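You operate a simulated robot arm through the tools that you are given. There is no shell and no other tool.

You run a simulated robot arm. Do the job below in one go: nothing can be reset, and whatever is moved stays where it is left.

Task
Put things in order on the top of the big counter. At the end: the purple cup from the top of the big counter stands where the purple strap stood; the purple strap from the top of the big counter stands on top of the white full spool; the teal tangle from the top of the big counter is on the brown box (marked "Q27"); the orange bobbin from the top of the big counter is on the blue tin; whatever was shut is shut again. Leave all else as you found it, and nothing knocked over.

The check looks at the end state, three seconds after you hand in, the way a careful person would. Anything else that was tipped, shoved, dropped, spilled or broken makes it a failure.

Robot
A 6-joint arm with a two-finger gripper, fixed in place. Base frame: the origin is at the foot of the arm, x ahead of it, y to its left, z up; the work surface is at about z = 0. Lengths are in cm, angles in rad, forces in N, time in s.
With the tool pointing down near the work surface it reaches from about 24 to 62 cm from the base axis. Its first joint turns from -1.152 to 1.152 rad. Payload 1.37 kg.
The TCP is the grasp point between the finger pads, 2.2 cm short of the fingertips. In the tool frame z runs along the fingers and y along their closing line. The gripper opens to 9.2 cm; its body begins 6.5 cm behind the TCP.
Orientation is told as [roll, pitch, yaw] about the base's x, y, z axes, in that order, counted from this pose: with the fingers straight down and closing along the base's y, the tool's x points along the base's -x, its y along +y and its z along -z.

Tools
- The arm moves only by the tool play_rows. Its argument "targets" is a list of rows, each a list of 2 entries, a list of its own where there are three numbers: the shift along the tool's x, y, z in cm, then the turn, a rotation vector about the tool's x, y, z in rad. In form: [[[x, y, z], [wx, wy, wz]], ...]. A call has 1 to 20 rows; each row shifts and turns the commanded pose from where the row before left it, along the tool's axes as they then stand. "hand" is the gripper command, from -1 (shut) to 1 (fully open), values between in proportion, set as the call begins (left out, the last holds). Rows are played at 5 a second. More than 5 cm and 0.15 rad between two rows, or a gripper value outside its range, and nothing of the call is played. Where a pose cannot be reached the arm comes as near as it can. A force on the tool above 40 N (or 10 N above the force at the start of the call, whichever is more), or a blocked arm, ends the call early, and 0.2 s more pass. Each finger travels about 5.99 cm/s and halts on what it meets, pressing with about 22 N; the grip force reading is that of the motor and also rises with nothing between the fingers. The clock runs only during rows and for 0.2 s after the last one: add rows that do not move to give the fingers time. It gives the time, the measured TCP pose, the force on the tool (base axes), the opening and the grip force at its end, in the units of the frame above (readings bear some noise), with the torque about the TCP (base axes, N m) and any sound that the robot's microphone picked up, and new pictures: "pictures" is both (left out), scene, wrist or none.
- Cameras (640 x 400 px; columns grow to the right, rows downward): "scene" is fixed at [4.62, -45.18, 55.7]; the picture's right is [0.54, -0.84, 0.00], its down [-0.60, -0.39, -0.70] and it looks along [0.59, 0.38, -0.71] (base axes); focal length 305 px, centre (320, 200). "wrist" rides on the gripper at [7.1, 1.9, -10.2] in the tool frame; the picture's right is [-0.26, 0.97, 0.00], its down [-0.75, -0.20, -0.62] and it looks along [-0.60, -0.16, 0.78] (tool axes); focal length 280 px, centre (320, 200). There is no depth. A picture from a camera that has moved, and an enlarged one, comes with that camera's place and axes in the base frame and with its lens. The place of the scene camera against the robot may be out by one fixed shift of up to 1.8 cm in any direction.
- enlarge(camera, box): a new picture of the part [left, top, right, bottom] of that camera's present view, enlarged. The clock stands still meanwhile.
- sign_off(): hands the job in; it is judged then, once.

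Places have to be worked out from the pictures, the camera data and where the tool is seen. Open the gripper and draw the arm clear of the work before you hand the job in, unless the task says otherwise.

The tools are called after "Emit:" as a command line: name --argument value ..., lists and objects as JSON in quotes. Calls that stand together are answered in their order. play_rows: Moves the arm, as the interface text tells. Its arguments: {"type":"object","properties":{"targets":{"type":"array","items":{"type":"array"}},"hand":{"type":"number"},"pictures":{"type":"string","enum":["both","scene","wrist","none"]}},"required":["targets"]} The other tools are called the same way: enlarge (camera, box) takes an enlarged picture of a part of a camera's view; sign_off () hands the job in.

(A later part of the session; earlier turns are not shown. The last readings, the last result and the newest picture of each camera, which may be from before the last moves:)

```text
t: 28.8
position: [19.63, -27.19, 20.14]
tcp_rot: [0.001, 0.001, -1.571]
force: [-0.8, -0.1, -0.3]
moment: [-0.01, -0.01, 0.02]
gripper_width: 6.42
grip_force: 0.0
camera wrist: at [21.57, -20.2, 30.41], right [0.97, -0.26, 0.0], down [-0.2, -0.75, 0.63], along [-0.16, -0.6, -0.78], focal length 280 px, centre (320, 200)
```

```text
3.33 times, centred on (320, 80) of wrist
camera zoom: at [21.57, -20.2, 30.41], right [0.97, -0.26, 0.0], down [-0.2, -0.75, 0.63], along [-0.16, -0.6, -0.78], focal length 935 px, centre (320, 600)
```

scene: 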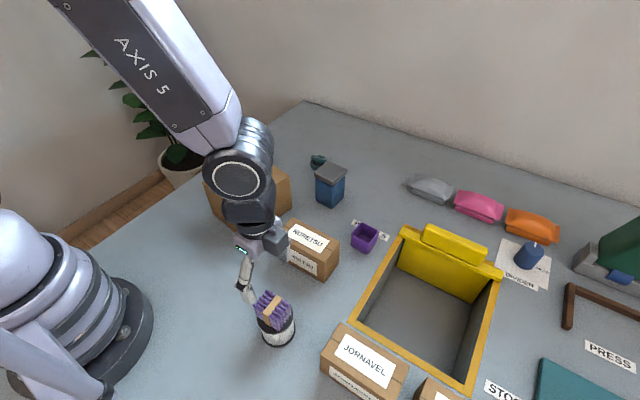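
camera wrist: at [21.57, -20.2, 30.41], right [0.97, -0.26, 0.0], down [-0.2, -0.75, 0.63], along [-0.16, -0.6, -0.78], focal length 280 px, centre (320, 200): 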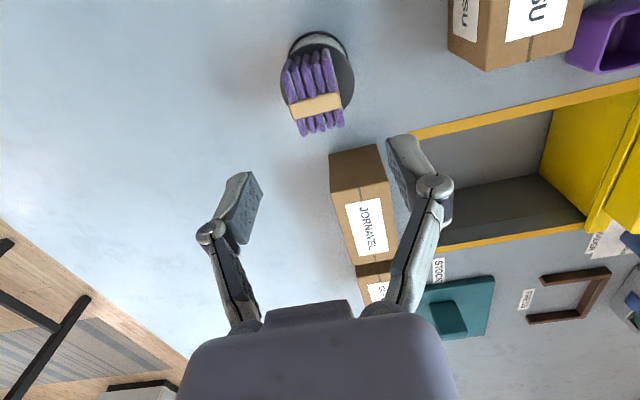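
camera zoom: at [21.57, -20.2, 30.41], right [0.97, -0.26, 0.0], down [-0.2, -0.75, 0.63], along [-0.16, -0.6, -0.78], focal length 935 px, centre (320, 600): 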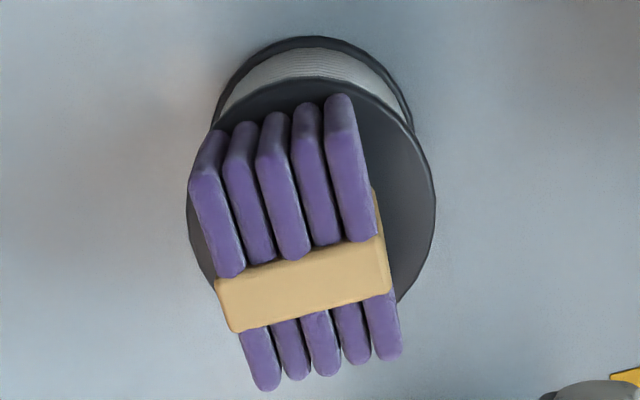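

The strap stands centred on the spool. Next is the purple cup: its rim is about 4.4 cm square, centred near (45.7, -31.0) and axis-aligned. I'll hover above it at the same yaw with the fingers open to about 7.4 cm.

Emit:
play_rows --targets '[[[-0.3, 2.0, 0], [0, 0, 0]], [[-0.4, 3.0, 0], [0, 0, 0]], [[-0.4, 3.0, 0], [0, 0, 0]], [[-0.4, 3.0, 0], [0, 0, 0]], [[-0.4, 3.0, 0], [0, 0, 0]], [[-0.4, 3.0, 0.5], [0, 0, 0]], [[-0.4, 3.0, 0.5], [0, 0, 0]], [[-0.4, 3.0, 1], [0, 0, 0]], [[-0.4, 2.0, 1], [0, 0, 0]], [[-0.4, 1.1, 1], [0, 0, 0]], [[0, 0, 0], [0, 0, 0]]]' --hand 0.6 --pictures "both"

Emit:
enlarge --camera "wrist" --box '[240, 20, 400, 140]'

```text
t: 31.2
position: [45.49, -31.15, 16.44]
tcp_rot: [-0.002, -0.001, -1.572]
force: [0.7, 0.1, 0.0]
moment: [0.0, 0.0, 0.01]
gripper_width: 7.35
grip_force: 0.0
camera wrist: at [47.36, -24.03, 26.53], right [0.97, -0.26, 0.0], down [-0.2, -0.75, 0.63], along [-0.16, -0.6, -0.78], focal length 280 px, centre (320, 200)
```

scene: 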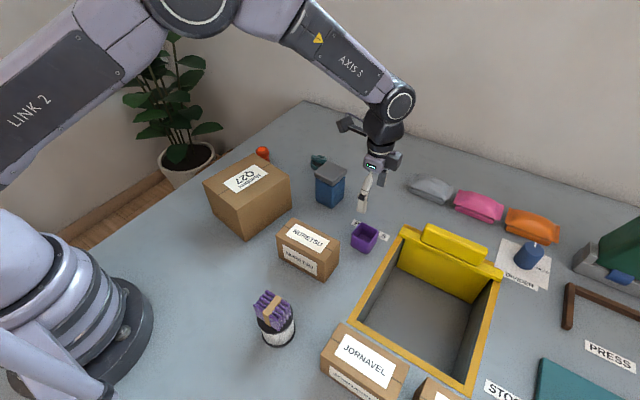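
wrist: 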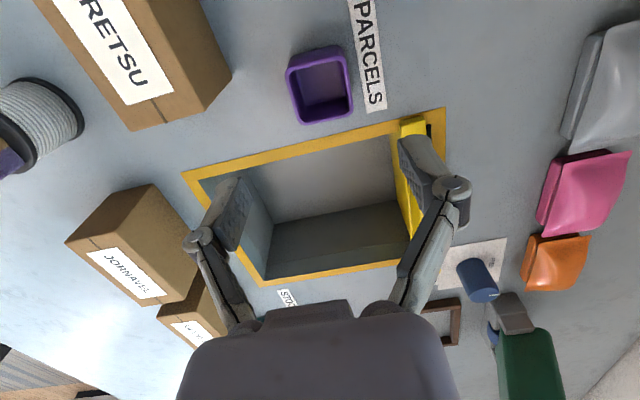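

```text
3.33 times, centred on (320, 80) of wrist
camera zoom: at [47.36, -24.03, 26.53], right [0.97, -0.26, 0.0], down [-0.2, -0.75, 0.63], along [-0.16, -0.6, -0.78], focal length 935 px, centre (320, 600)
```

zoom: 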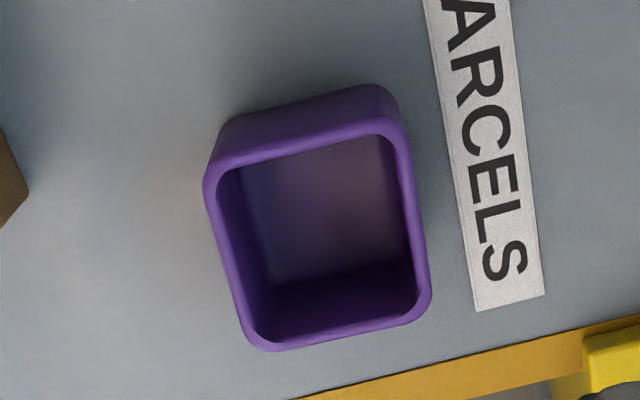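

The cup's centre is confirmed at about (45.5, -31.05), turned by about -0.045 rad. I'll match that turn and descend around it.

Emit:
play_rows --targets '[[[0.05, 0.03, 2.5], [0, 0, 0.045]], [[0, 0, 3.0], [0, 0, 0]], [[0, 0, 3.0], [0, 0, 0]], [[0, 0, 2.0], [0, 0, 0]], [[0, 0, 1.5], [0, 0, 0]], [[0, 0, 1.5], [0, 0, 0]], [[0, 0, 0], [0, 0, 0]]]' --hand 0.6 --pictures "both"

```text
t: 32.8
position: [45.53, -30.95, 3.01]
tcp_rot: [0.0, 0.001, -1.614]
force: [0.1, -0.6, 0.2]
moment: [-0.02, -0.02, -0.03]
gripper_width: 7.38
grip_force: 0.1
camera wrist: at [47.84, -23.96, 13.14], right [0.95, -0.3, 0.0], down [-0.24, -0.74, 0.63], along [-0.19, -0.6, -0.78], focal length 280 px, centre (320, 200)
```

scene: 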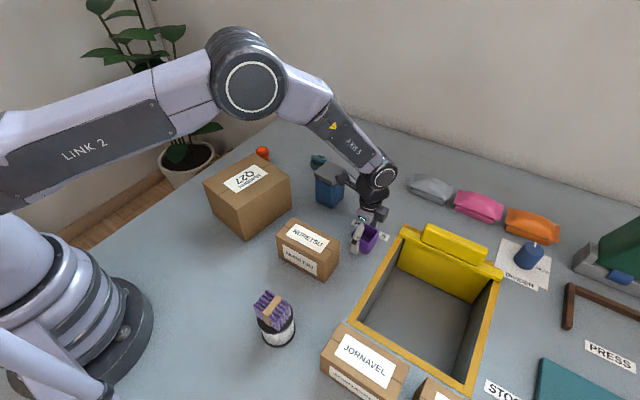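
wrist: 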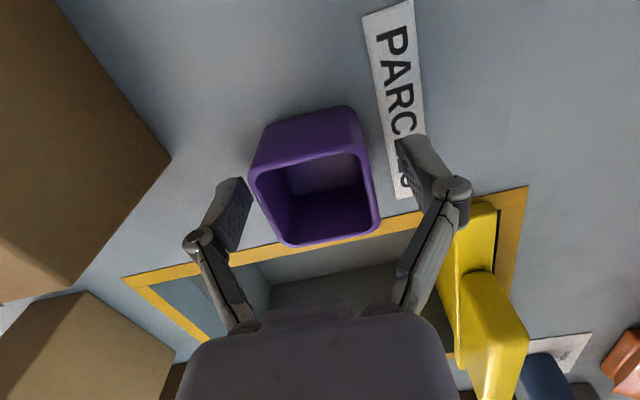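

The fingers straddle the cup with clearance and there are no contact forces. I'll close on it.

Emit:
play_rows --targets '[[[0, 0, 0], [0, 0, 0]], [[0, 0, 0], [0, 0, 0]], [[0, 0, 0], [0, 0, 0]], [[0, 0, 0], [0, 0, 0]]]' --hand -1 --pictures "wrist"

Emit:
play_rows --targets '[[[0, 0, -0.2], [0, 0, 0]], [[0, 0, -0.3], [0, 0, 0]], [[0, 0, -0.5], [0, 0, 0]], [[0, 0, -0.7], [0, 0, 0]], [[0, 0, -0.8], [0, 0, 0]], [[0, 0, 0], [0, 0, 0]]]' --hand -1 --pictures "both"

```text
t: 33.8
position: [45.61, -31.03, 2.99]
tcp_rot: [-0.001, 0.0, -1.617]
force: [-0.6, 0.7, 1.1]
moment: [0.03, 0.01, -0.02]
gripper_width: 4.67
grip_force: 22.0
camera wrist: at [47.84, -23.96, 13.18], right [0.95, -0.3, 0.0], down [-0.24, -0.74, 0.63], along [-0.19, -0.6, -0.78], focal length 280 px, centre (320, 200)
```

wrist: 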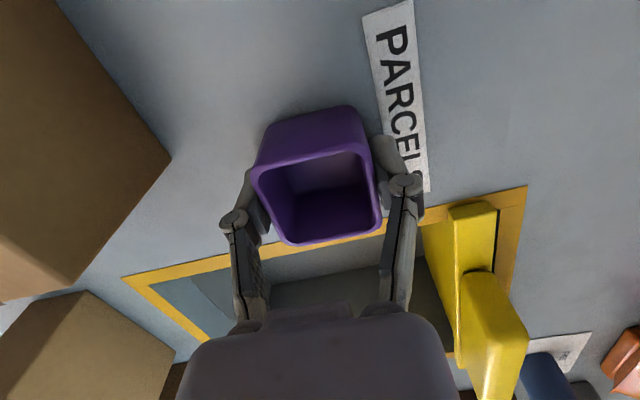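

```text
t: 35.2
position: [45.58, -30.85, 5.42]
tcp_rot: [0.0, 0.001, -1.614]
force: [0.4, 0.5, 0.0]
moment: [0.01, 0.01, 0.0]
gripper_width: 4.69
grip_force: 22.0
camera wrist: at [47.83, -23.9, 15.59], right [0.95, -0.3, 0.0], down [-0.24, -0.74, 0.62], along [-0.19, -0.6, -0.78], focal length 280 px, centre (320, 200)
```

scene: 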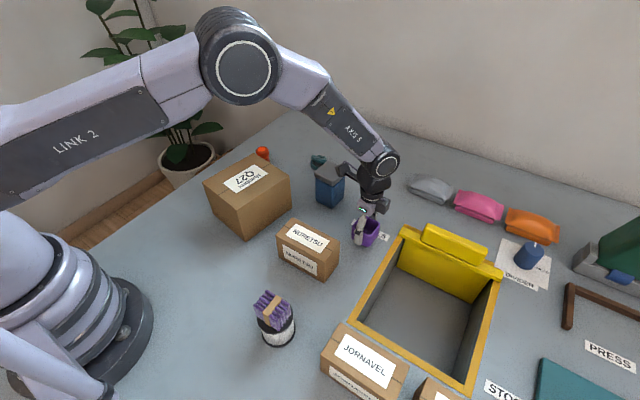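
wrist: 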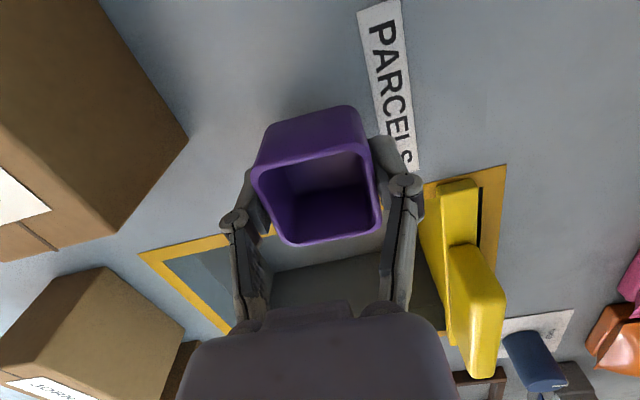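

The cup is held at width 4.7 and moves with the gripper. I'll raise it well above the boxes and square the yaw.

Emit:
play_rows --targets '[[[0, 0, -1.0], [0, 0, 0]], [[0, 0, -1.5], [0, 0, 0]], [[0, 0, -2], [0, 0, 0]], [[0, 0, -2], [0, 0, 0]], [[0, 0, -2], [0, 0, 0]], [[0, 0, -2], [0, 0, -0.045]], [[0, 0, -1.5], [0, 0, 0]], [[0, 0, -0.8], [0, 0, 0]], [[0, 0, 0], [0, 0, 0]]]' --hand -1 --pictures "wrist"

```text
t: 37.2
position: [45.49, -30.98, 18.2]
tcp_rot: [0.002, 0.001, -1.57]
force: [-0.2, 0.1, -0.5]
moment: [0.01, 0.02, 0.01]
gripper_width: 4.68
grip_force: 22.1
camera wrist: at [47.36, -23.87, 28.39], right [0.97, -0.26, 0.0], down [-0.2, -0.75, 0.62], along [-0.16, -0.6, -0.78], focal length 280 px, centre (320, 200)
```

wrist: 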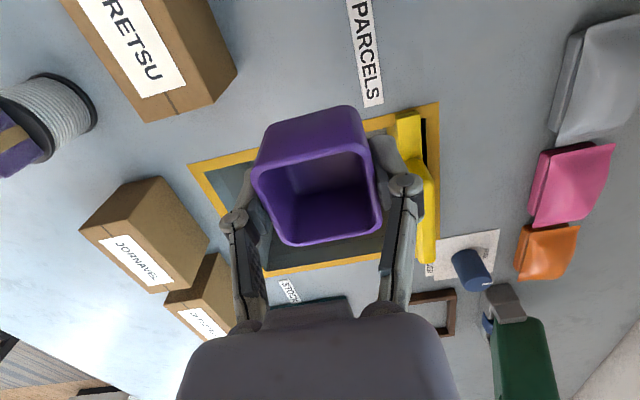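

The cup is steady at z = 18. I'll carry it across to above the strap's original place at (27.75, 11.0).

Emit:
play_rows --targets '[[[1.17, -0.49, 0], [0, 0, 0]], [[2.33, -0.986, 0], [0, 0, 0]], [[2.33, -0.986, 0], [0, 0, 0]], [[2.33, -0.986, 0], [0, 0, 0]], [[2.33, -0.986, 0], [0, 0, 0]], [[2.33, -0.986, 0], [0, 0, 0]], [[2.33, -0.986, 0], [0, 0, 0]], [[2.33, -0.986, 0], [0, 0, 0]], [[2.33, -0.986, 0], [0, 0, 0]], [[2.33, -0.986, 0], [0, 0, 0]], [[2.33, -0.986, 0], [0, 0, 0]], [[2.33, -0.986, 0], [0, 0, 0]], [[2.33, -0.986, 0], [0, 0, 0]], [[2.33, -0.986, 0], [0, 0, 0]], [[2.33, -0.986, 0], [0, 0, 0]], [[2.33, -0.986, 0], [0, 0, 0]], [[2.33, -0.986, 0], [0, 0, 0]], [[2.33, -0.986, 0], [0, 0, 0]], [[1.17, -0.49, 0], [0, 0, 0]], [[0, 0, 0], [0, 0, 0]]]' --hand -1 --pictures "both"

```text
t: 41.4
position: [27.53, 10.9, 18.36]
tcp_rot: [0.001, -0.001, -1.572]
force: [-0.2, 0.2, 0.0]
moment: [0.0, 0.0, -0.02]
gripper_width: 4.68
grip_force: 22.2
camera wrist: at [29.54, 18.04, 28.57], right [0.97, -0.26, 0.0], down [-0.2, -0.75, 0.62], along [-0.16, -0.6, -0.78], focal length 280 px, centre (320, 200)
```

scene: 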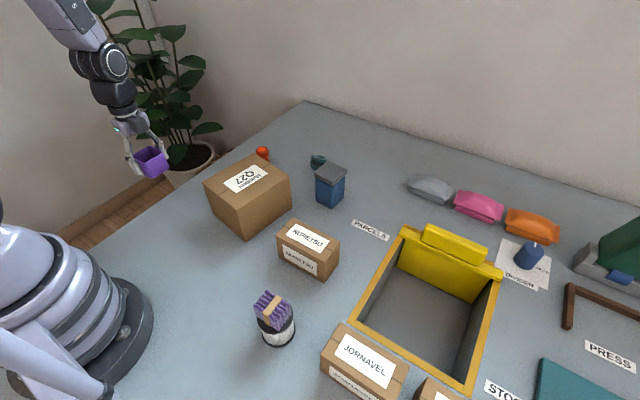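
wrist: 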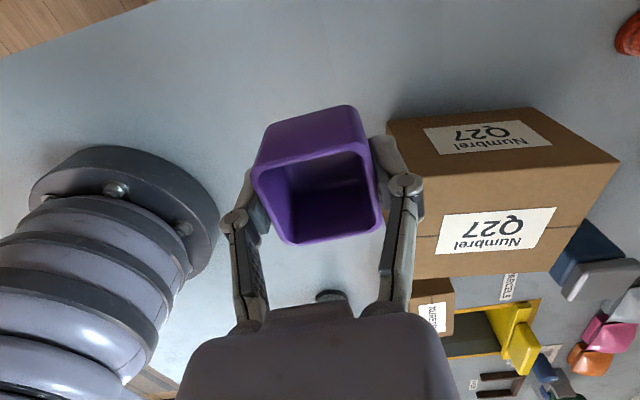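

I'm above the strap's old spot at TCP (27.6, 10.9) with the cup centre close to it. I'll lower it gently to just above the counter.

Emit:
play_rows --targets '[[[0, 0, 1.0], [0, 0, 0]], [[0, 0, 2.0], [0, 0, 0]], [[0, 0, 2.5], [0, 0, 0]], [[0, 0, 2.5], [0, 0, 0]], [[0, 0, 2.5], [0, 0, 0]], [[0, 0, 2.0], [0, 0, 0]], [[0, 0, 1.2], [0, 0, 0]], [[0, 0, 0.6], [0, 0, 0]], [[0, 0, 0.4], [0, 0, 0]], [[0, 0, 0], [0, 0, 0]]]' --hand -1 --pictures "both"

```text
t: 43.6
position: [27.64, 11.04, 3.61]
tcp_rot: [0.0, 0.0, -1.57]
force: [0.2, -0.3, -0.2]
moment: [0.0, 0.0, 0.04]
gripper_width: 4.71
grip_force: 21.8
camera wrist: at [29.62, 18.11, 13.77], right [0.97, -0.26, 0.0], down [-0.2, -0.75, 0.62], along [-0.16, -0.6, -0.78], focal length 280 px, centre (320, 200)
```

scene: 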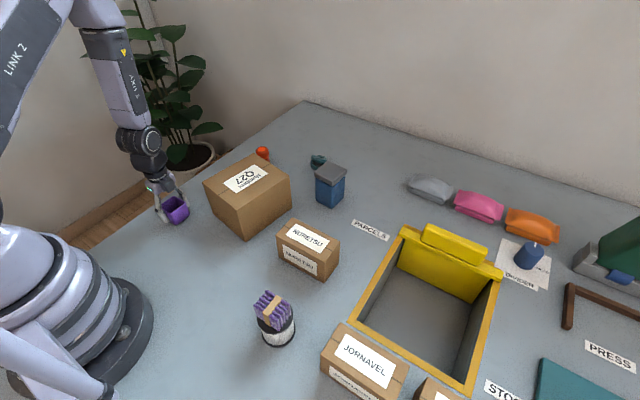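
wrist: 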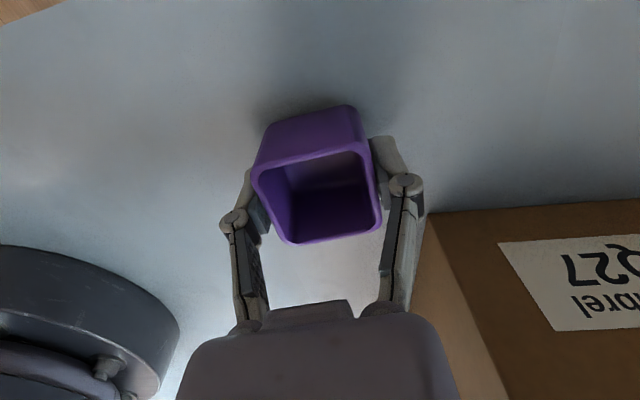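

There's about 0.6 cm left to contact, so I'll lower in small increments and watch the force.

Emit:
play_rows --targets '[[[0, -0.05, 0.2], [0, 0, 0]], [[0, 0, 0.15], [0, 0, 0]], [[0, 0, 0.1], [0, 0, 0]], [[0, 0, 0], [0, 0, 0]]]' --hand -1 --pictures "none"

```text
t: 44.6
position: [27.7, 11.14, 3.14]
tcp_rot: [-0.001, -0.001, -1.57]
force: [0.1, 0.0, -1.0]
moment: [-0.03, 0.0, 0.01]
gripper_width: 4.68
grip_force: 22.0
```

Emit:
play_rows --targets '[[[0, 0, 0.08], [0, 0, 0]], [[0, 0, 0.05], [0, 0, 0]], [[0, 0, 0], [0, 0, 0]]]' --hand -1 --pictures "none"

```text
t: 45.4
position: [27.59, 10.99, 3.03]
tcp_rot: [-0.001, 0.0, -1.571]
force: [-0.8, 0.2, -0.9]
moment: [0.0, 0.0, -0.02]
gripper_width: 4.71
grip_force: 22.4
```

The cup is within about a millimetre of the counter. I'll go down a touch more, then release.

Emit:
play_rows --targets '[[[0, 0, 0.06], [0, 0, 0]], [[0, 0, 0], [0, 0, 0]]]' --hand -1 --pictures "none"

Emit:
play_rows --targets '[[[0, 0, 0], [0, 0, 0]], [[0, 0, 0], [0, 0, 0]], [[0, 0, 0], [0, 0, 0]], [[0, 0, 0], [0, 0, 0]]]' --hand 0.6 --pictures "both"

```text
t: 46.0
position: [27.69, 11.02, 2.93]
tcp_rot: [0.001, 0.0, -1.569]
force: [-1.0, -4.9, 13.4]
moment: [-0.11, 0.03, -0.01]
gripper_width: 4.67
grip_force: 21.6
```

```text
t: 47.0
position: [27.7, 11.05, 2.9]
tcp_rot: [-0.002, 0.001, -1.572]
force: [-0.5, -0.5, 1.0]
moment: [-0.01, -0.02, 0.02]
gripper_width: 7.35
grip_force: 0.1
camera wrist: at [29.6, 18.12, 13.1], right [0.97, -0.26, 0.0], down [-0.2, -0.75, 0.62], along [-0.16, -0.6, -0.78], focal length 280 px, centre (320, 200)
```

scene: 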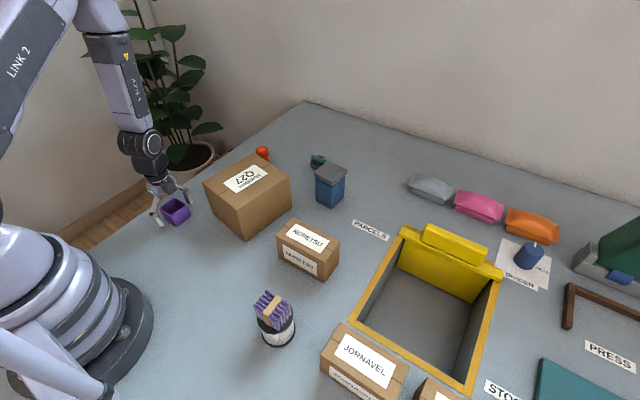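
wrist: 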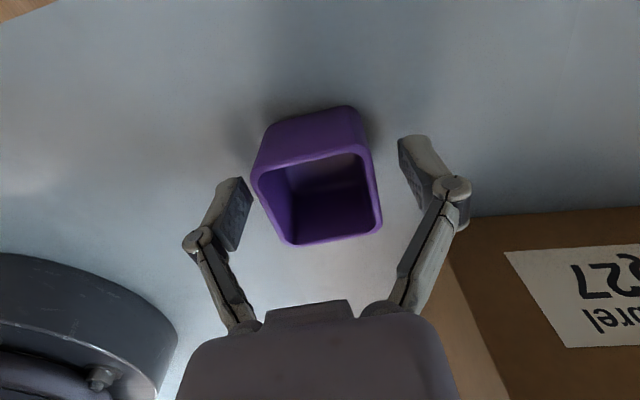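

The cup stands upright where the strap was. I'll raise straight up clear of it, then turn the tool back to yaw 0.

Emit:
play_rows --targets '[[[0, 0, -0.5], [0, 0, 0]], [[0, 0, -1.0], [0, 0, 0]], [[0, 0, -2], [0, 0, 0]], [[0, 0, -3], [0, 0, 0]], [[0, 0, -3.5], [0, 0, 0]], [[0, 0, -3.5], [0, 0, 0]], [[0, 0, -3.5], [0, 0, 0]], [[0, 0, 0], [0, 0, 0]]]' --hand 0.6 --pictures "wrist"

Emit:
play_rows --targets '[[[0, 0, 0], [0, 0, -0.1428]], [[0, 0, 0], [0, 0, -0.1428]], [[0, 0, 0], [0, 0, -0.1428]], [[0, 0, 0], [0, 0, -0.1428]], [[0, 0, 0], [0, 0, -0.1428]], [[0, 0, 0], [0, 0, -0.1428]], [[0, 0, 0], [0, 0, -0.1428]], [[0, 0, 0], [0, 0, -0.1428]], [[0, 0, 0], [0, 0, -0.1428]], [[0, 0, 0], [0, 0, -0.1428]], [[0, 0, 0], [0, 0, -0.1428]], [[0, 0, 0], [0, 0, 0]]]' --hand 1 --pictures "both"

```text
t: 48.8
position: [27.71, 11.21, 19.97]
tcp_rot: [0.001, -0.001, -1.57]
force: [-0.6, 0.1, -0.7]
moment: [0.0, 0.0, 0.02]
gripper_width: 7.37
grip_force: 0.0
camera wrist: at [29.59, 18.29, 30.08], right [0.97, -0.26, 0.0], down [-0.2, -0.75, 0.63], along [-0.16, -0.6, -0.78], focal length 280 px, centre (320, 200)
```

wrist: 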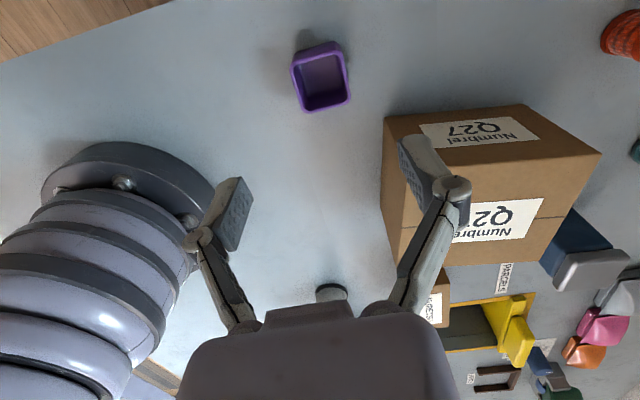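

```text
t: 51.4
position: [27.59, 11.09, 19.95]
tcp_rot: [0.001, 0.0, 0.0]
force: [0.5, -0.5, -0.4]
moment: [0.0, -0.04, -0.02]
gripper_width: 9.18
grip_force: 0.1
camera wrist: at [20.53, 12.94, 30.09], right [0.26, 0.97, 0.0], down [0.75, -0.2, 0.63], along [0.6, -0.16, -0.78], focal length 280 px, centre (320, 200)
```

scene: 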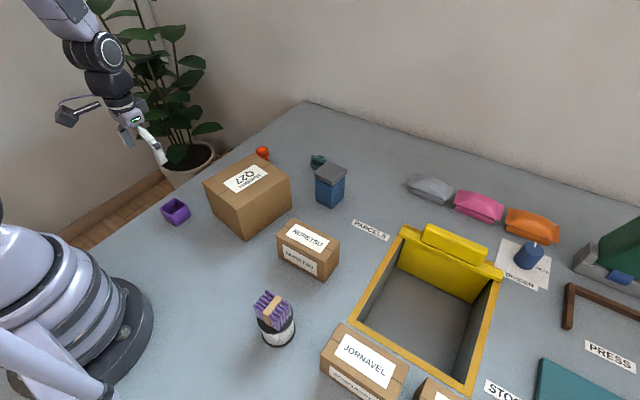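
wrist: 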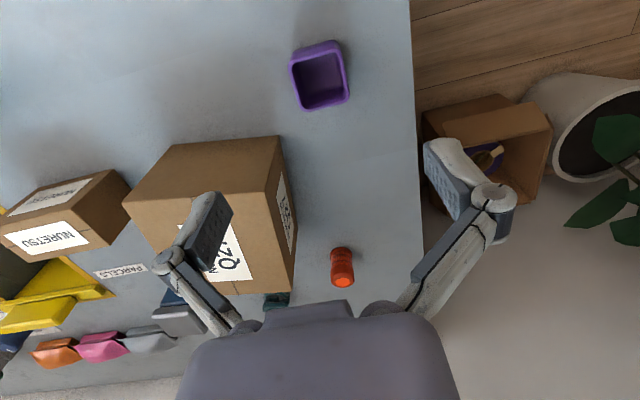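

Next is the teal tangle, near (63, -7). I'll hover at about (54, -4) to see it close up from the wrist camera.

Emit:
play_rows --targets '[[[-2.64, -1.5, 0], [0, 0, 0]], [[-2.64, -1.5, 0], [0, 0, 0]], [[-2.64, -1.5, 0], [0, 0, 0]], [[-2.64, -1.5, 0], [0, 0, 0]], [[-2.64, -1.5, 0], [0, 0, 0]], [[-2.64, -1.5, 0], [0, 0, 0]], [[-2.64, -1.5, 0], [0, 0, 0]], [[-2.64, -1.5, 0], [0, 0, 0]], [[-2.64, -1.5, 0], [0, 0, 0]], [[-2.64, -1.5, 0], [0, 0, 0]], [[0, 0, 0], [0, 0, 0]]]' --hand 1 --pictures "both"

Emit:
enlarge --camera "wrist" --box '[240, 90, 420, 220]'

```text
t: 53.8
position: [54.26, -4.14, 19.69]
tcp_rot: [0.001, 0.0, -0.001]
force: [-0.2, 0.0, -0.2]
moment: [0.0, -0.01, -0.01]
gripper_width: 9.19
grip_force: 0.1
camera wrist: at [47.24, -2.12, 29.84], right [0.26, 0.97, 0.0], down [0.75, -0.2, 0.62], along [0.6, -0.16, -0.78], focal length 280 px, centre (320, 200)
```

scene: 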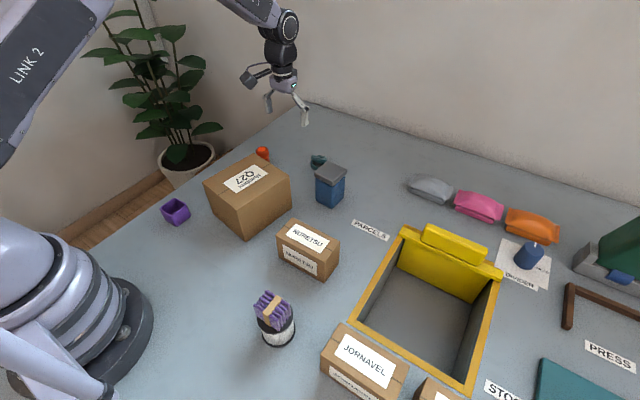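
wrist: 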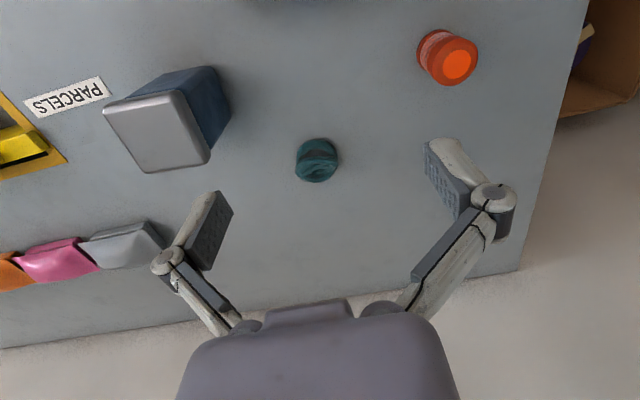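

```text
3.08 times, centred on (330, 155) of wrist
camera zoom: at [47.24, -2.12, 29.84], right [0.26, 0.97, 0.0], down [0.75, -0.2, 0.62], along [0.6, -0.16, -0.78], focal length 863 px, centre (289, 338)
```

zoom: 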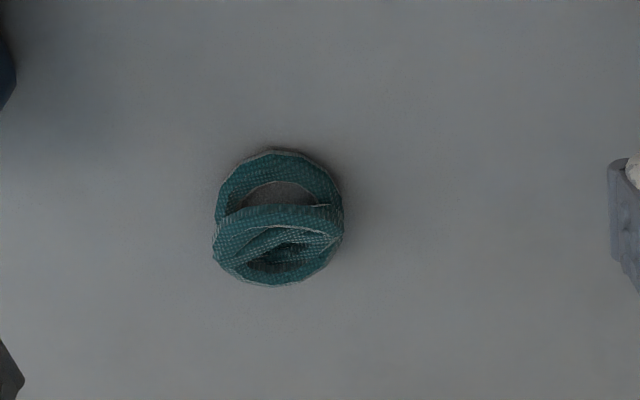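

The tangle is about 4.8 cm across at about (63.5, -6.9), a radius of about 64 cm and just past the straight-down reach. I'll tilt the tool outward by 0.3 rad with the TCP high, then approach to z ≈ 9 above it.

Emit:
play_rows --targets '[[[0, 0, 0], [0, -0.1, 0]], [[0, 0, 0], [0, -0.1, 0]], [[0, 0, 0], [0, -0.1, 0]], [[-1.144, -0.56, 2.594], [0, 0, 0]], [[-1.144, -0.56, 2.594], [0, 0, 0]], [[-1.144, -0.56, 2.594], [0, 0, 0]], [[-1.144, -0.56, 2.594], [0, 0, 0]], [[-1.144, -0.56, 2.594], [0, 0, 0]], [[0, 0, 0], [0, 0, 0]]]' --hand 0.6 --pictures "both"

Emit:
enlarge --camera "wrist" --box '[230, 60, 410, 210]'

```text
t: 55.8
position: [63.33, -6.95, 9.47]
tcp_rot: [-0.001, -0.299, 0.001]
force: [-0.1, -0.9, -0.1]
moment: [-0.01, 0.01, -0.01]
gripper_width: 7.39
grip_force: 0.0
camera wrist: at [53.55, -5.02, 17.07], right [0.25, 0.97, 0.08], down [0.54, -0.2, 0.82], along [0.81, -0.16, -0.57], focal length 280 px, centre (320, 200)
```

scene: 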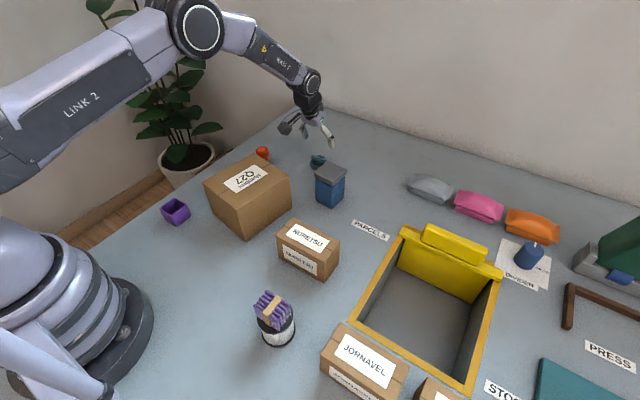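
wrist: 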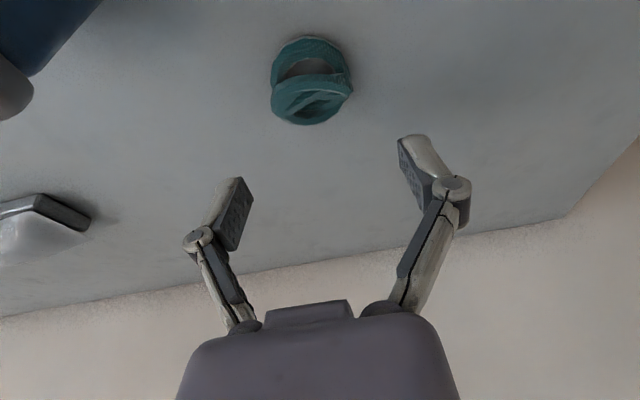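

```text
2.67 times, centred on (320, 135) of wrist
camera zoom: at [53.55, -5.02, 17.07], right [0.25, 0.97, 0.08], down [0.54, -0.2, 0.82], along [0.81, -0.16, -0.57], focal length 748 px, centre (320, 373)
```

zoom: 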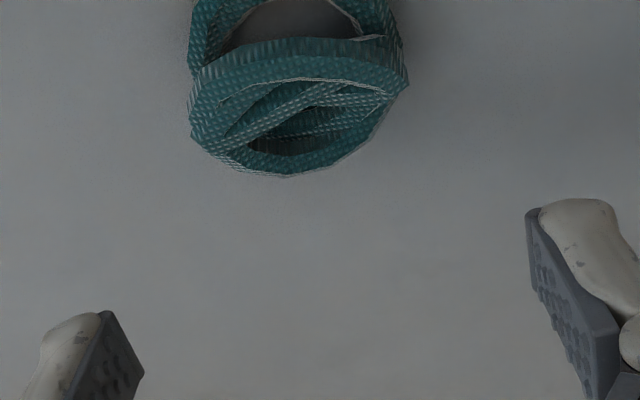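

The tilted pose reaches, and the tangle's centre is at (63.3, -6.86) and about 5 cm wide. I'll open to 8.3 cm and descend vertically so the pads straddle it, with the fingertips about 0.4 cm above the counter.

Emit:
play_rows --targets '[[[0.42, 0.01, 1.15], [0, 0, 0]], [[0.42, 0.01, 1.15], [0, 0, 0]], [[0.42, 0.01, 1.15], [0, 0, 0]], [[0.42, 0.01, 1.15], [0, 0, 0]], [[0.42, 0.01, 1.15], [0, 0, 0]], [[0.2, 0.01, 0.55], [0, 0, 0]], [[0, 0, 0], [0, 0, 0]]]' --hand 0.8 --pictures "both"

Emit:
enlarge --camera "scene" --box '[260, 80, 400, 220]'

```text
t: 57.4
position: [62.94, -6.72, 2.57]
tcp_rot: [-0.001, -0.3, 0.0]
force: [0.0, -0.3, -0.9]
moment: [-0.01, 0.01, 0.0]
gripper_width: 8.29
grip_force: 0.0
camera wrist: at [53.1, -4.74, 10.18], right [0.25, 0.97, 0.08], down [0.53, -0.2, 0.82], along [0.81, -0.16, -0.57], focal length 280 px, centre (320, 200)
```

scene: 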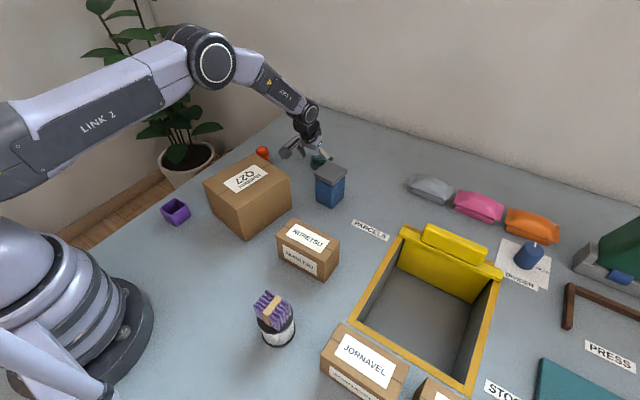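
wrist: 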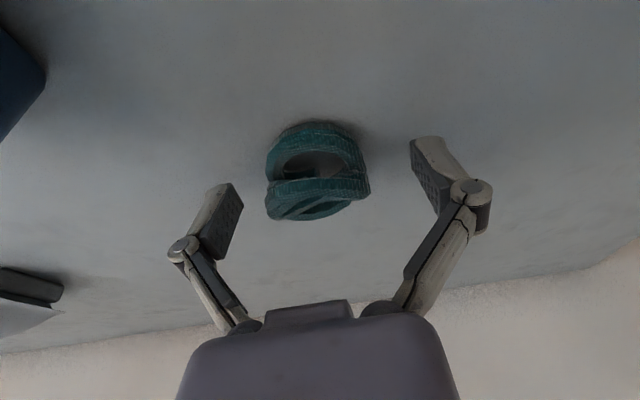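

```text
2.86 times, centred on (330, 150) of scene
camera zoom: at [4.62, -45.18, 55.7], right [0.54, -0.84, 0.0], down [-0.6, -0.39, -0.7], along [0.59, 0.38, -0.71], focal length 872 px, centre (291, 343)
```

zoom: 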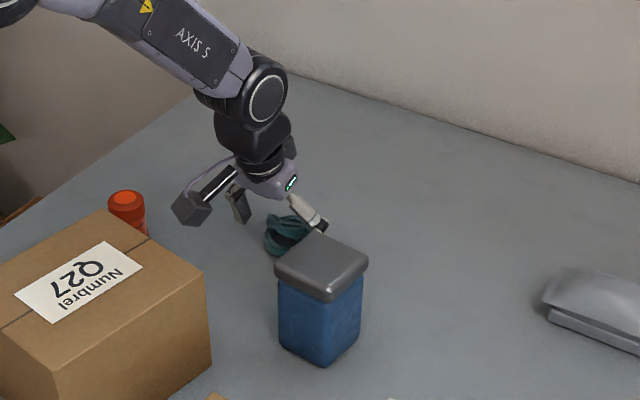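

The tangle sits between the pads and the tin is clear. I'll close on it.

Emit:
play_rows --targets '[[[0, 0, 0], [0, 0, 0]], [[0, 0, 0], [0, 0, 0]], [[0, 0, 0], [0, 0, 0]], [[0, 0, 0], [0, 0, 0]], [[0, 0, 0], [0, 0, 0]]]' --hand -1 --pictures "wrist"

```text
t: 58.6
position: [62.85, -6.65, 2.75]
tcp_rot: [-0.001, -0.303, 0.001]
force: [-1.3, -2.4, 5.6]
moment: [-0.05, -0.03, 0.03]
gripper_width: 4.89
grip_force: 22.4
camera wrist: at [53.13, -4.75, 10.23], right [0.25, 0.97, 0.08], down [0.53, -0.2, 0.82], along [0.81, -0.16, -0.57], focal length 280 px, centre (320, 200)
```

wrist: 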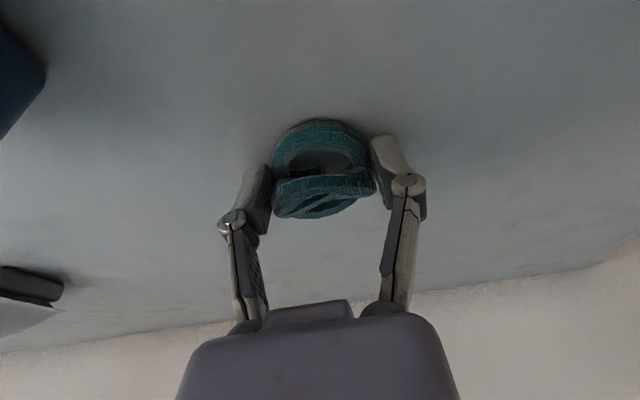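

It's gripped at 4.9 cm. I'll lift slowly straight up and verify.

Emit:
play_rows --targets '[[[-0.06, 0, -0.19], [0, 0, 0]], [[-0.09, 0, -0.29], [0, 0, 0]], [[-0.12, 0, -0.38], [0, 0, 0]], [[-0.15, 0, -0.48], [0, 0, 0]], [[-0.18, 0, -0.57], [0, 0, 0]], [[0, 0, 0], [0, 0, 0]]]' --hand -1 --pictures "both"

```text
t: 60.0
position: [63.04, -6.87, 4.53]
tcp_rot: [-0.001, -0.3, 0.0]
force: [0.9, -0.3, 0.4]
moment: [-0.01, 0.04, -0.02]
gripper_width: 4.86
grip_force: 22.2
camera wrist: at [53.18, -4.94, 12.13], right [0.25, 0.97, 0.08], down [0.53, -0.2, 0.82], along [0.81, -0.16, -0.57], focal length 280 px, centre (320, 200)
```

scene: 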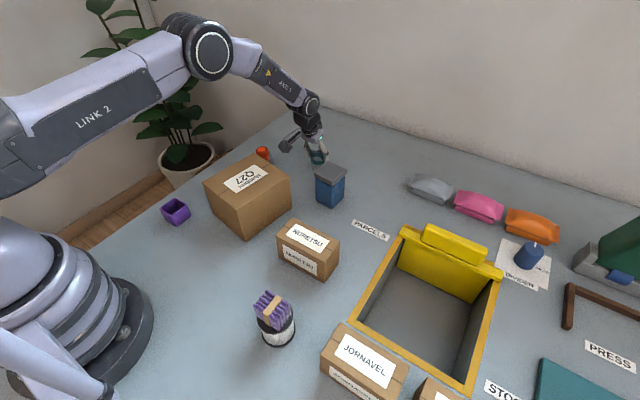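
wrist: 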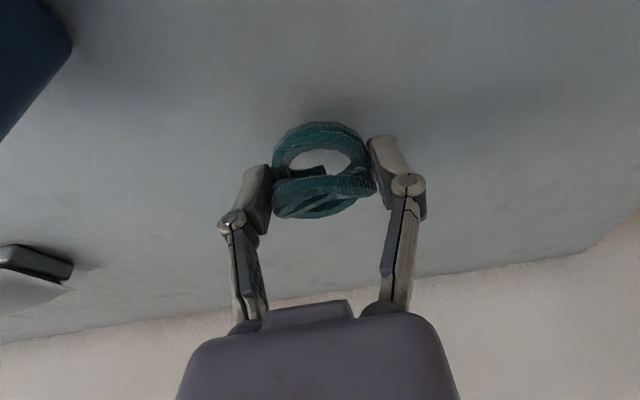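

The tangle is held and lifting. I'll continue up to z ≈ 18.

Emit:
play_rows --targets '[[[-0.295, 0, -0.955], [0, 0, 0]], [[-0.443, 0, -1.433], [0, 0, 0]], [[-0.591, 0, -1.911], [0, 0, 0]], [[-0.591, 0, -1.911], [0, 0, 0]], [[-0.591, 0, -1.911], [0, 0, 0]], [[-0.591, 0, -1.911], [0, 0, 0]], [[-0.443, 0, -1.433], [0, 0, 0]], [[-0.295, 0, -0.955], [0, 0, 0]], [[-0.15, 0, -0.48], [0, 0, 0]], [[0, 0, 0], [0, 0, 0]]]' --hand -1 --pictures "wrist"

```text
t: 62.2
position: [63.16, -6.68, 18.1]
tcp_rot: [0.001, -0.3, 0.0]
force: [0.2, 0.1, -0.1]
moment: [-0.01, -0.01, 0.01]
gripper_width: 4.86
grip_force: 22.2
camera wrist: at [53.33, -4.78, 25.74], right [0.25, 0.97, 0.08], down [0.53, -0.2, 0.82], along [0.81, -0.16, -0.57], focal length 280 px, centre (320, 200)
```

wrist: 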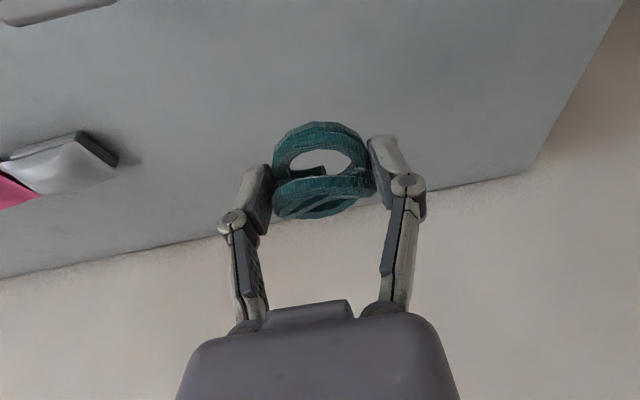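

The tangle is secure. I'll carry it level, keeping the 0.3 tilt, to above the middle of the Q27 box at about (40, -3.3) with a top of about 10.

Emit:
play_rows --targets '[[[1.02, 0.16, -0.315], [0, 0, 0]], [[2.041, 0.323, -0.631], [0, 0, 0]], [[2.041, 0.323, -0.631], [0, 0, 0]], [[2.041, 0.323, -0.631], [0, 0, 0]], [[2.041, 0.323, -0.631], [0, 0, 0]], [[2.041, 0.323, -0.631], [0, 0, 0]], [[2.041, 0.323, -0.631], [0, 0, 0]], [[2.041, 0.323, -0.631], [0, 0, 0]], [[2.041, 0.323, -0.631], [0, 0, 0]], [[2.041, 0.323, -0.631], [0, 0, 0]], [[2.041, 0.323, -0.631], [0, 0, 0]], [[1.02, 0.16, -0.315], [0, 0, 0]], [[0, 0, 0], [0, 0, 0]]]' --hand -1 --pictures "both"

```text
t: 65.0
position: [39.87, -3.22, 18.01]
tcp_rot: [-0.001, -0.302, 0.001]
force: [-0.3, 0.0, -0.6]
moment: [-0.01, 0.0, 0.01]
gripper_width: 4.8
grip_force: 22.0
out of reach, approached as far as the arm can: row 12
camera wrist: at [30.08, -1.43, 25.65], right [0.25, 0.97, 0.08], down [0.54, -0.2, 0.82], along [0.81, -0.16, -0.57], focal length 280 px, centre (320, 200)
```

scene: 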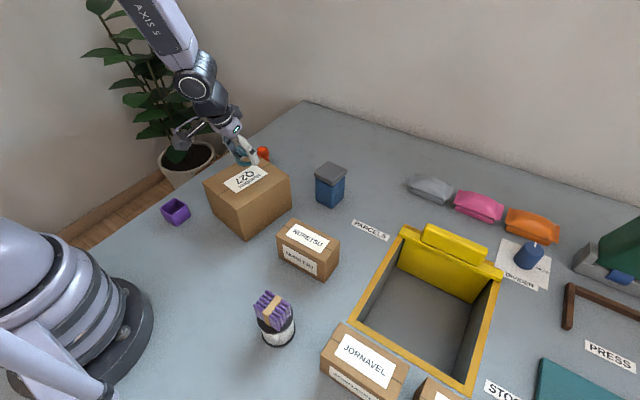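
wrist: 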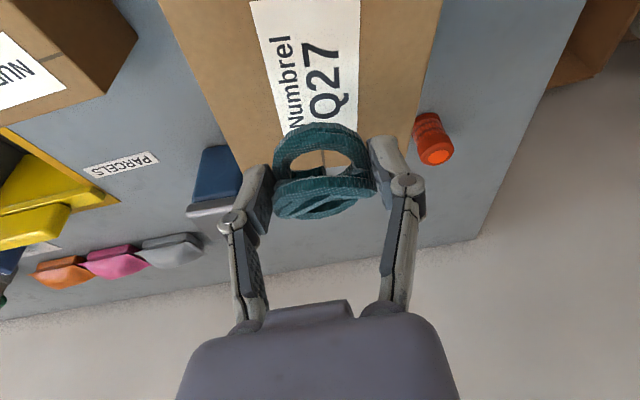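

At this tilt the arm is near an inner limit, but I'm over the box. I'll lower while going slightly outward, aiming to put the tangle at about x = 41.5, and stop about 1 cm above the top.

Emit:
play_rows --targets '[[[-0.6, 0, 0.19], [0, 0, 0]], [[-0.64, 0, 0.2], [0, 0, 0]], [[0.3, 0, 0.96], [0, 0, 0]], [[0.4, 0, 1.3], [0, 0, 0]], [[0.35, 0, 1.15], [0, 0, 0]], [[0.24, 0, 0.78], [0, 0, 0]], [[0, 0, 0], [0, 0, 0]]]' --hand -1 --pictures "both"

Emit:
enlarge --camera "scene" --box '[190, 120, 310, 250]'

```text
t: 66.6
position: [41.35, -3.1, 15.73]
tcp_rot: [0.006, -0.301, 0.001]
force: [0.5, 0.4, -0.4]
moment: [0.01, 0.01, 0.0]
gripper_width: 4.8
grip_force: 21.8
out of reach, approached as far as the arm can: row 4, 5, 6
camera wrist: at [31.48, -1.26, 23.38], right [0.25, 0.97, 0.08], down [0.54, -0.21, 0.82], along [0.81, -0.16, -0.57], focal length 280 px, centre (320, 200)
```

scene: 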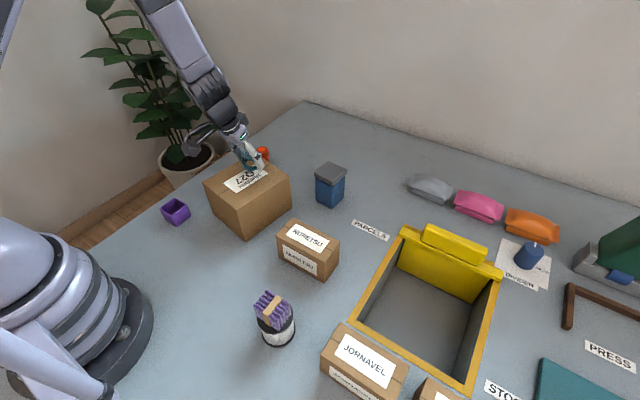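
wrist: 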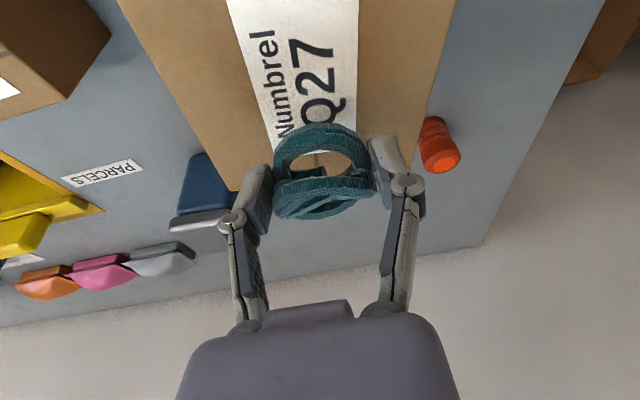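

```text
3.08 times, centred on (250, 185) of scene
camera zoom: at [4.62, -45.18, 55.7], right [0.54, -0.84, 0.0], down [-0.6, -0.39, -0.7], along [0.59, 0.38, -0.71], focal length 939 px, centre (535, 246)
```

zoom: 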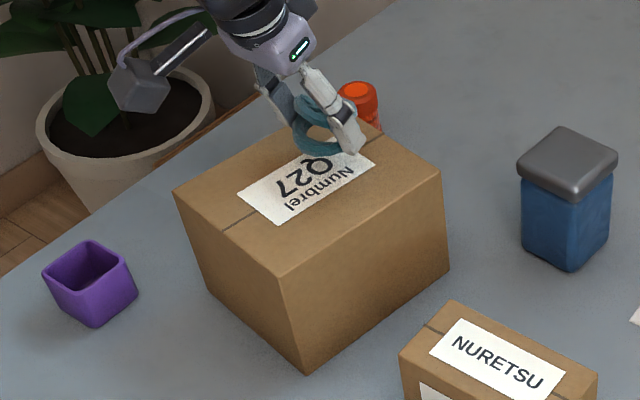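

With this tilt the arm can't go lower here because the wrist limit blocks it. I'll raise the command by 2 cm to see where it really stands before changing the tilt.

Emit:
play_rows --targets '[[[-0.295, 0, -0.955], [0, 0, 0]], [[-0.295, 0, -0.955], [0, 0, 0]], [[0, 0, 0], [0, 0, 0]]]' --hand -1 --pictures "none"

```text
t: 67.4
position: [41.29, -2.99, 16.36]
tcp_rot: [0.008, -0.301, 0.0]
force: [-0.6, 0.7, -0.1]
moment: [-0.02, 0.03, 0.01]
gripper_width: 4.81
grip_force: 21.6
out of reach, approached as far as the arm can: row 1, 2
```

The commanded pose is still beyond the limit, so I'll reduce the tilt by 0.1 rad, which keeps the tangle near level, and then lower to z ≈ 14.

Emit:
play_rows --targets '[[[0, 0, 0], [0, 0.05, 0]], [[0, 0, 0], [0, 0.05, 0]], [[0, 0, 0], [0, 0, 0]], [[0.16, 0, 0.8], [0, 0, 0]], [[0.16, 0, 0.8], [0, 0, 0]], [[0, 0, 0], [0, 0, 0]]]' --hand -1 --pictures "both"

```text
t: 68.8
position: [41.69, -2.48, 14.64]
tcp_rot: [0.034, -0.276, 0.002]
force: [0.9, -0.2, -0.7]
moment: [-0.01, 0.04, 0.03]
gripper_width: 4.75
grip_force: 21.4
out of reach, approached as far as the arm can: row 2
camera wrist: at [32.01, -0.89, 22.6], right [0.24, 0.96, 0.1], down [0.56, -0.22, 0.8], along [0.79, -0.14, -0.59], focal length 280 px, centre (320, 200)
```

scene: 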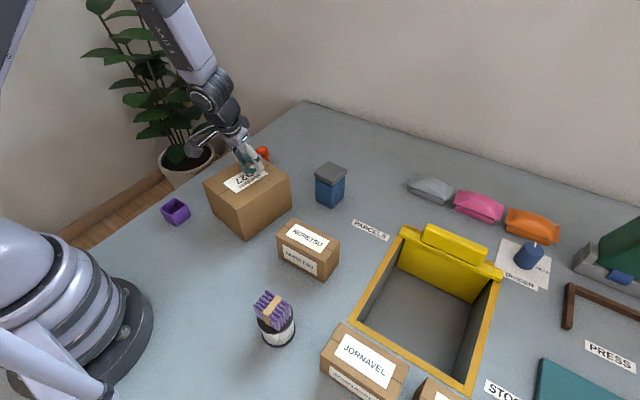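
wrist: 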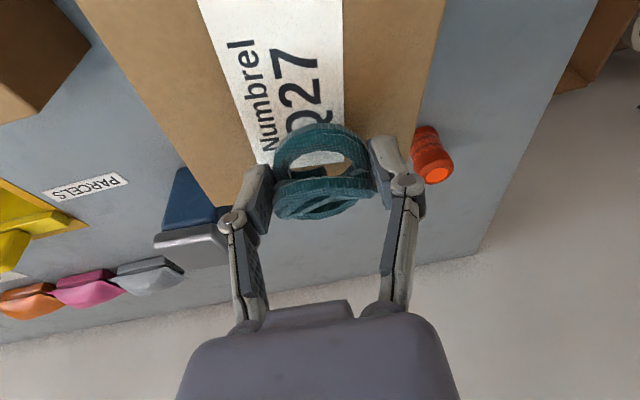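

The pose hasn't settled yet, with tilt at -0.276 and a small roll. I'll hold for a moment and read it again.

Emit:
play_rows --targets '[[[0, 0, 0], [0, 0, 0]], [[0, 0, 0], [0, 0, 0]], [[0, 0, 0], [0, 0, 0]]]' --hand -1 --pictures "none"

```text
t: 69.6
position: [41.69, -2.53, 14.59]
tcp_rot: [0.033, -0.275, 0.002]
force: [-0.1, -0.2, -0.1]
moment: [-0.02, 0.03, 0.02]
gripper_width: 4.78
grip_force: 22.2
```

The arm rebased its command to the reachable pose at (41.7, -2.5, 14.6) with tilt 0.275, which is still nearly level. I'll keep descending gently.

Emit:
play_rows --targets '[[[0.1, 0, 0.35], [0, 0, 0]], [[0.1, 0, 0.35], [0, 0, 0]], [[0.1, 0, 0.35], [0, 0, 0]], [[0, 0, 0], [0, 0, 0]]]' --hand -1 --pictures "both"

Emit:
enlarge --camera "scene" --box '[190, 120, 310, 250]'

```text
t: 70.6
position: [41.74, -2.46, 13.54]
tcp_rot: [0.032, -0.277, 0.002]
force: [-4.1, -2.4, 14.5]
moment: [-0.27, -0.22, -0.12]
gripper_width: 4.79
grip_force: 21.9
camera wrist: at [32.08, -0.82, 21.53], right [0.24, 0.96, 0.1], down [0.55, -0.22, 0.8], along [0.8, -0.14, -0.59], focal length 280 px, centre (320, 200)
```

scene: 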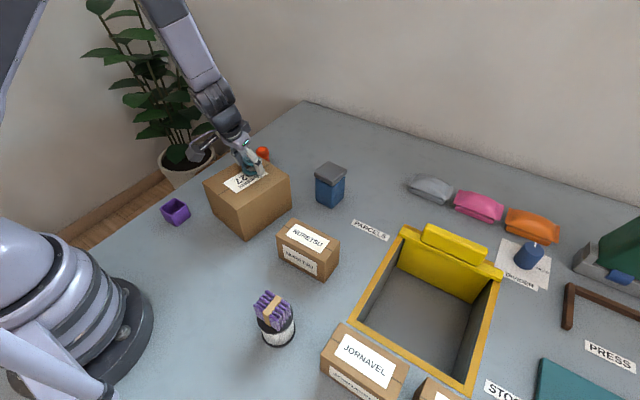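
wrist: 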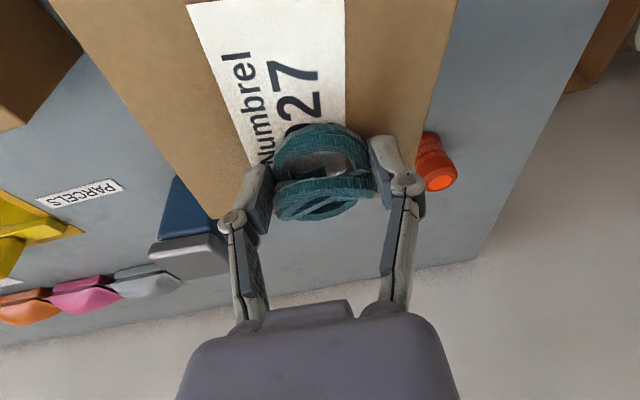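

```text
3.08 times, centred on (250, 185) of scene
camera zoom: at [4.61, -45.18, 55.7], right [0.54, -0.84, 0.0], down [-0.6, -0.39, -0.7], along [0.59, 0.38, -0.71], focal length 939 px, centre (535, 246)
```

zoom: 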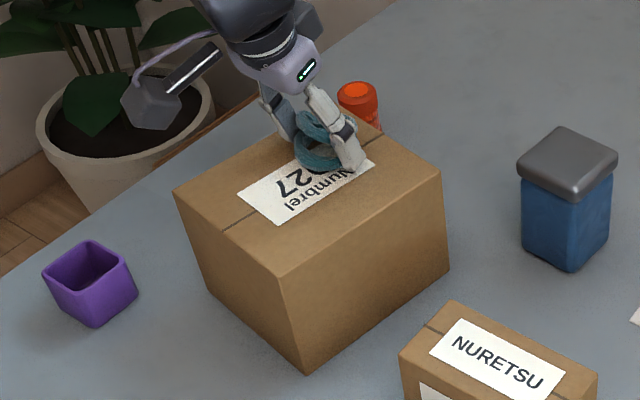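

The tangle touches the box top, with 14.5 N upward. I'll ease up a millimetre, then open the gripper.

Emit:
play_rows --targets '[[[-0.025, 0, -0.09], [0, 0, 0]], [[0, 0, 0], [0, 0, 0]]]' --hand -1 --pictures "none"

```text
t: 71.2
position: [41.52, -2.25, 13.61]
tcp_rot: [0.033, -0.276, 0.003]
force: [1.7, -0.4, 2.9]
moment: [-0.07, -0.08, -0.03]
gripper_width: 4.77
grip_force: 22.1
```

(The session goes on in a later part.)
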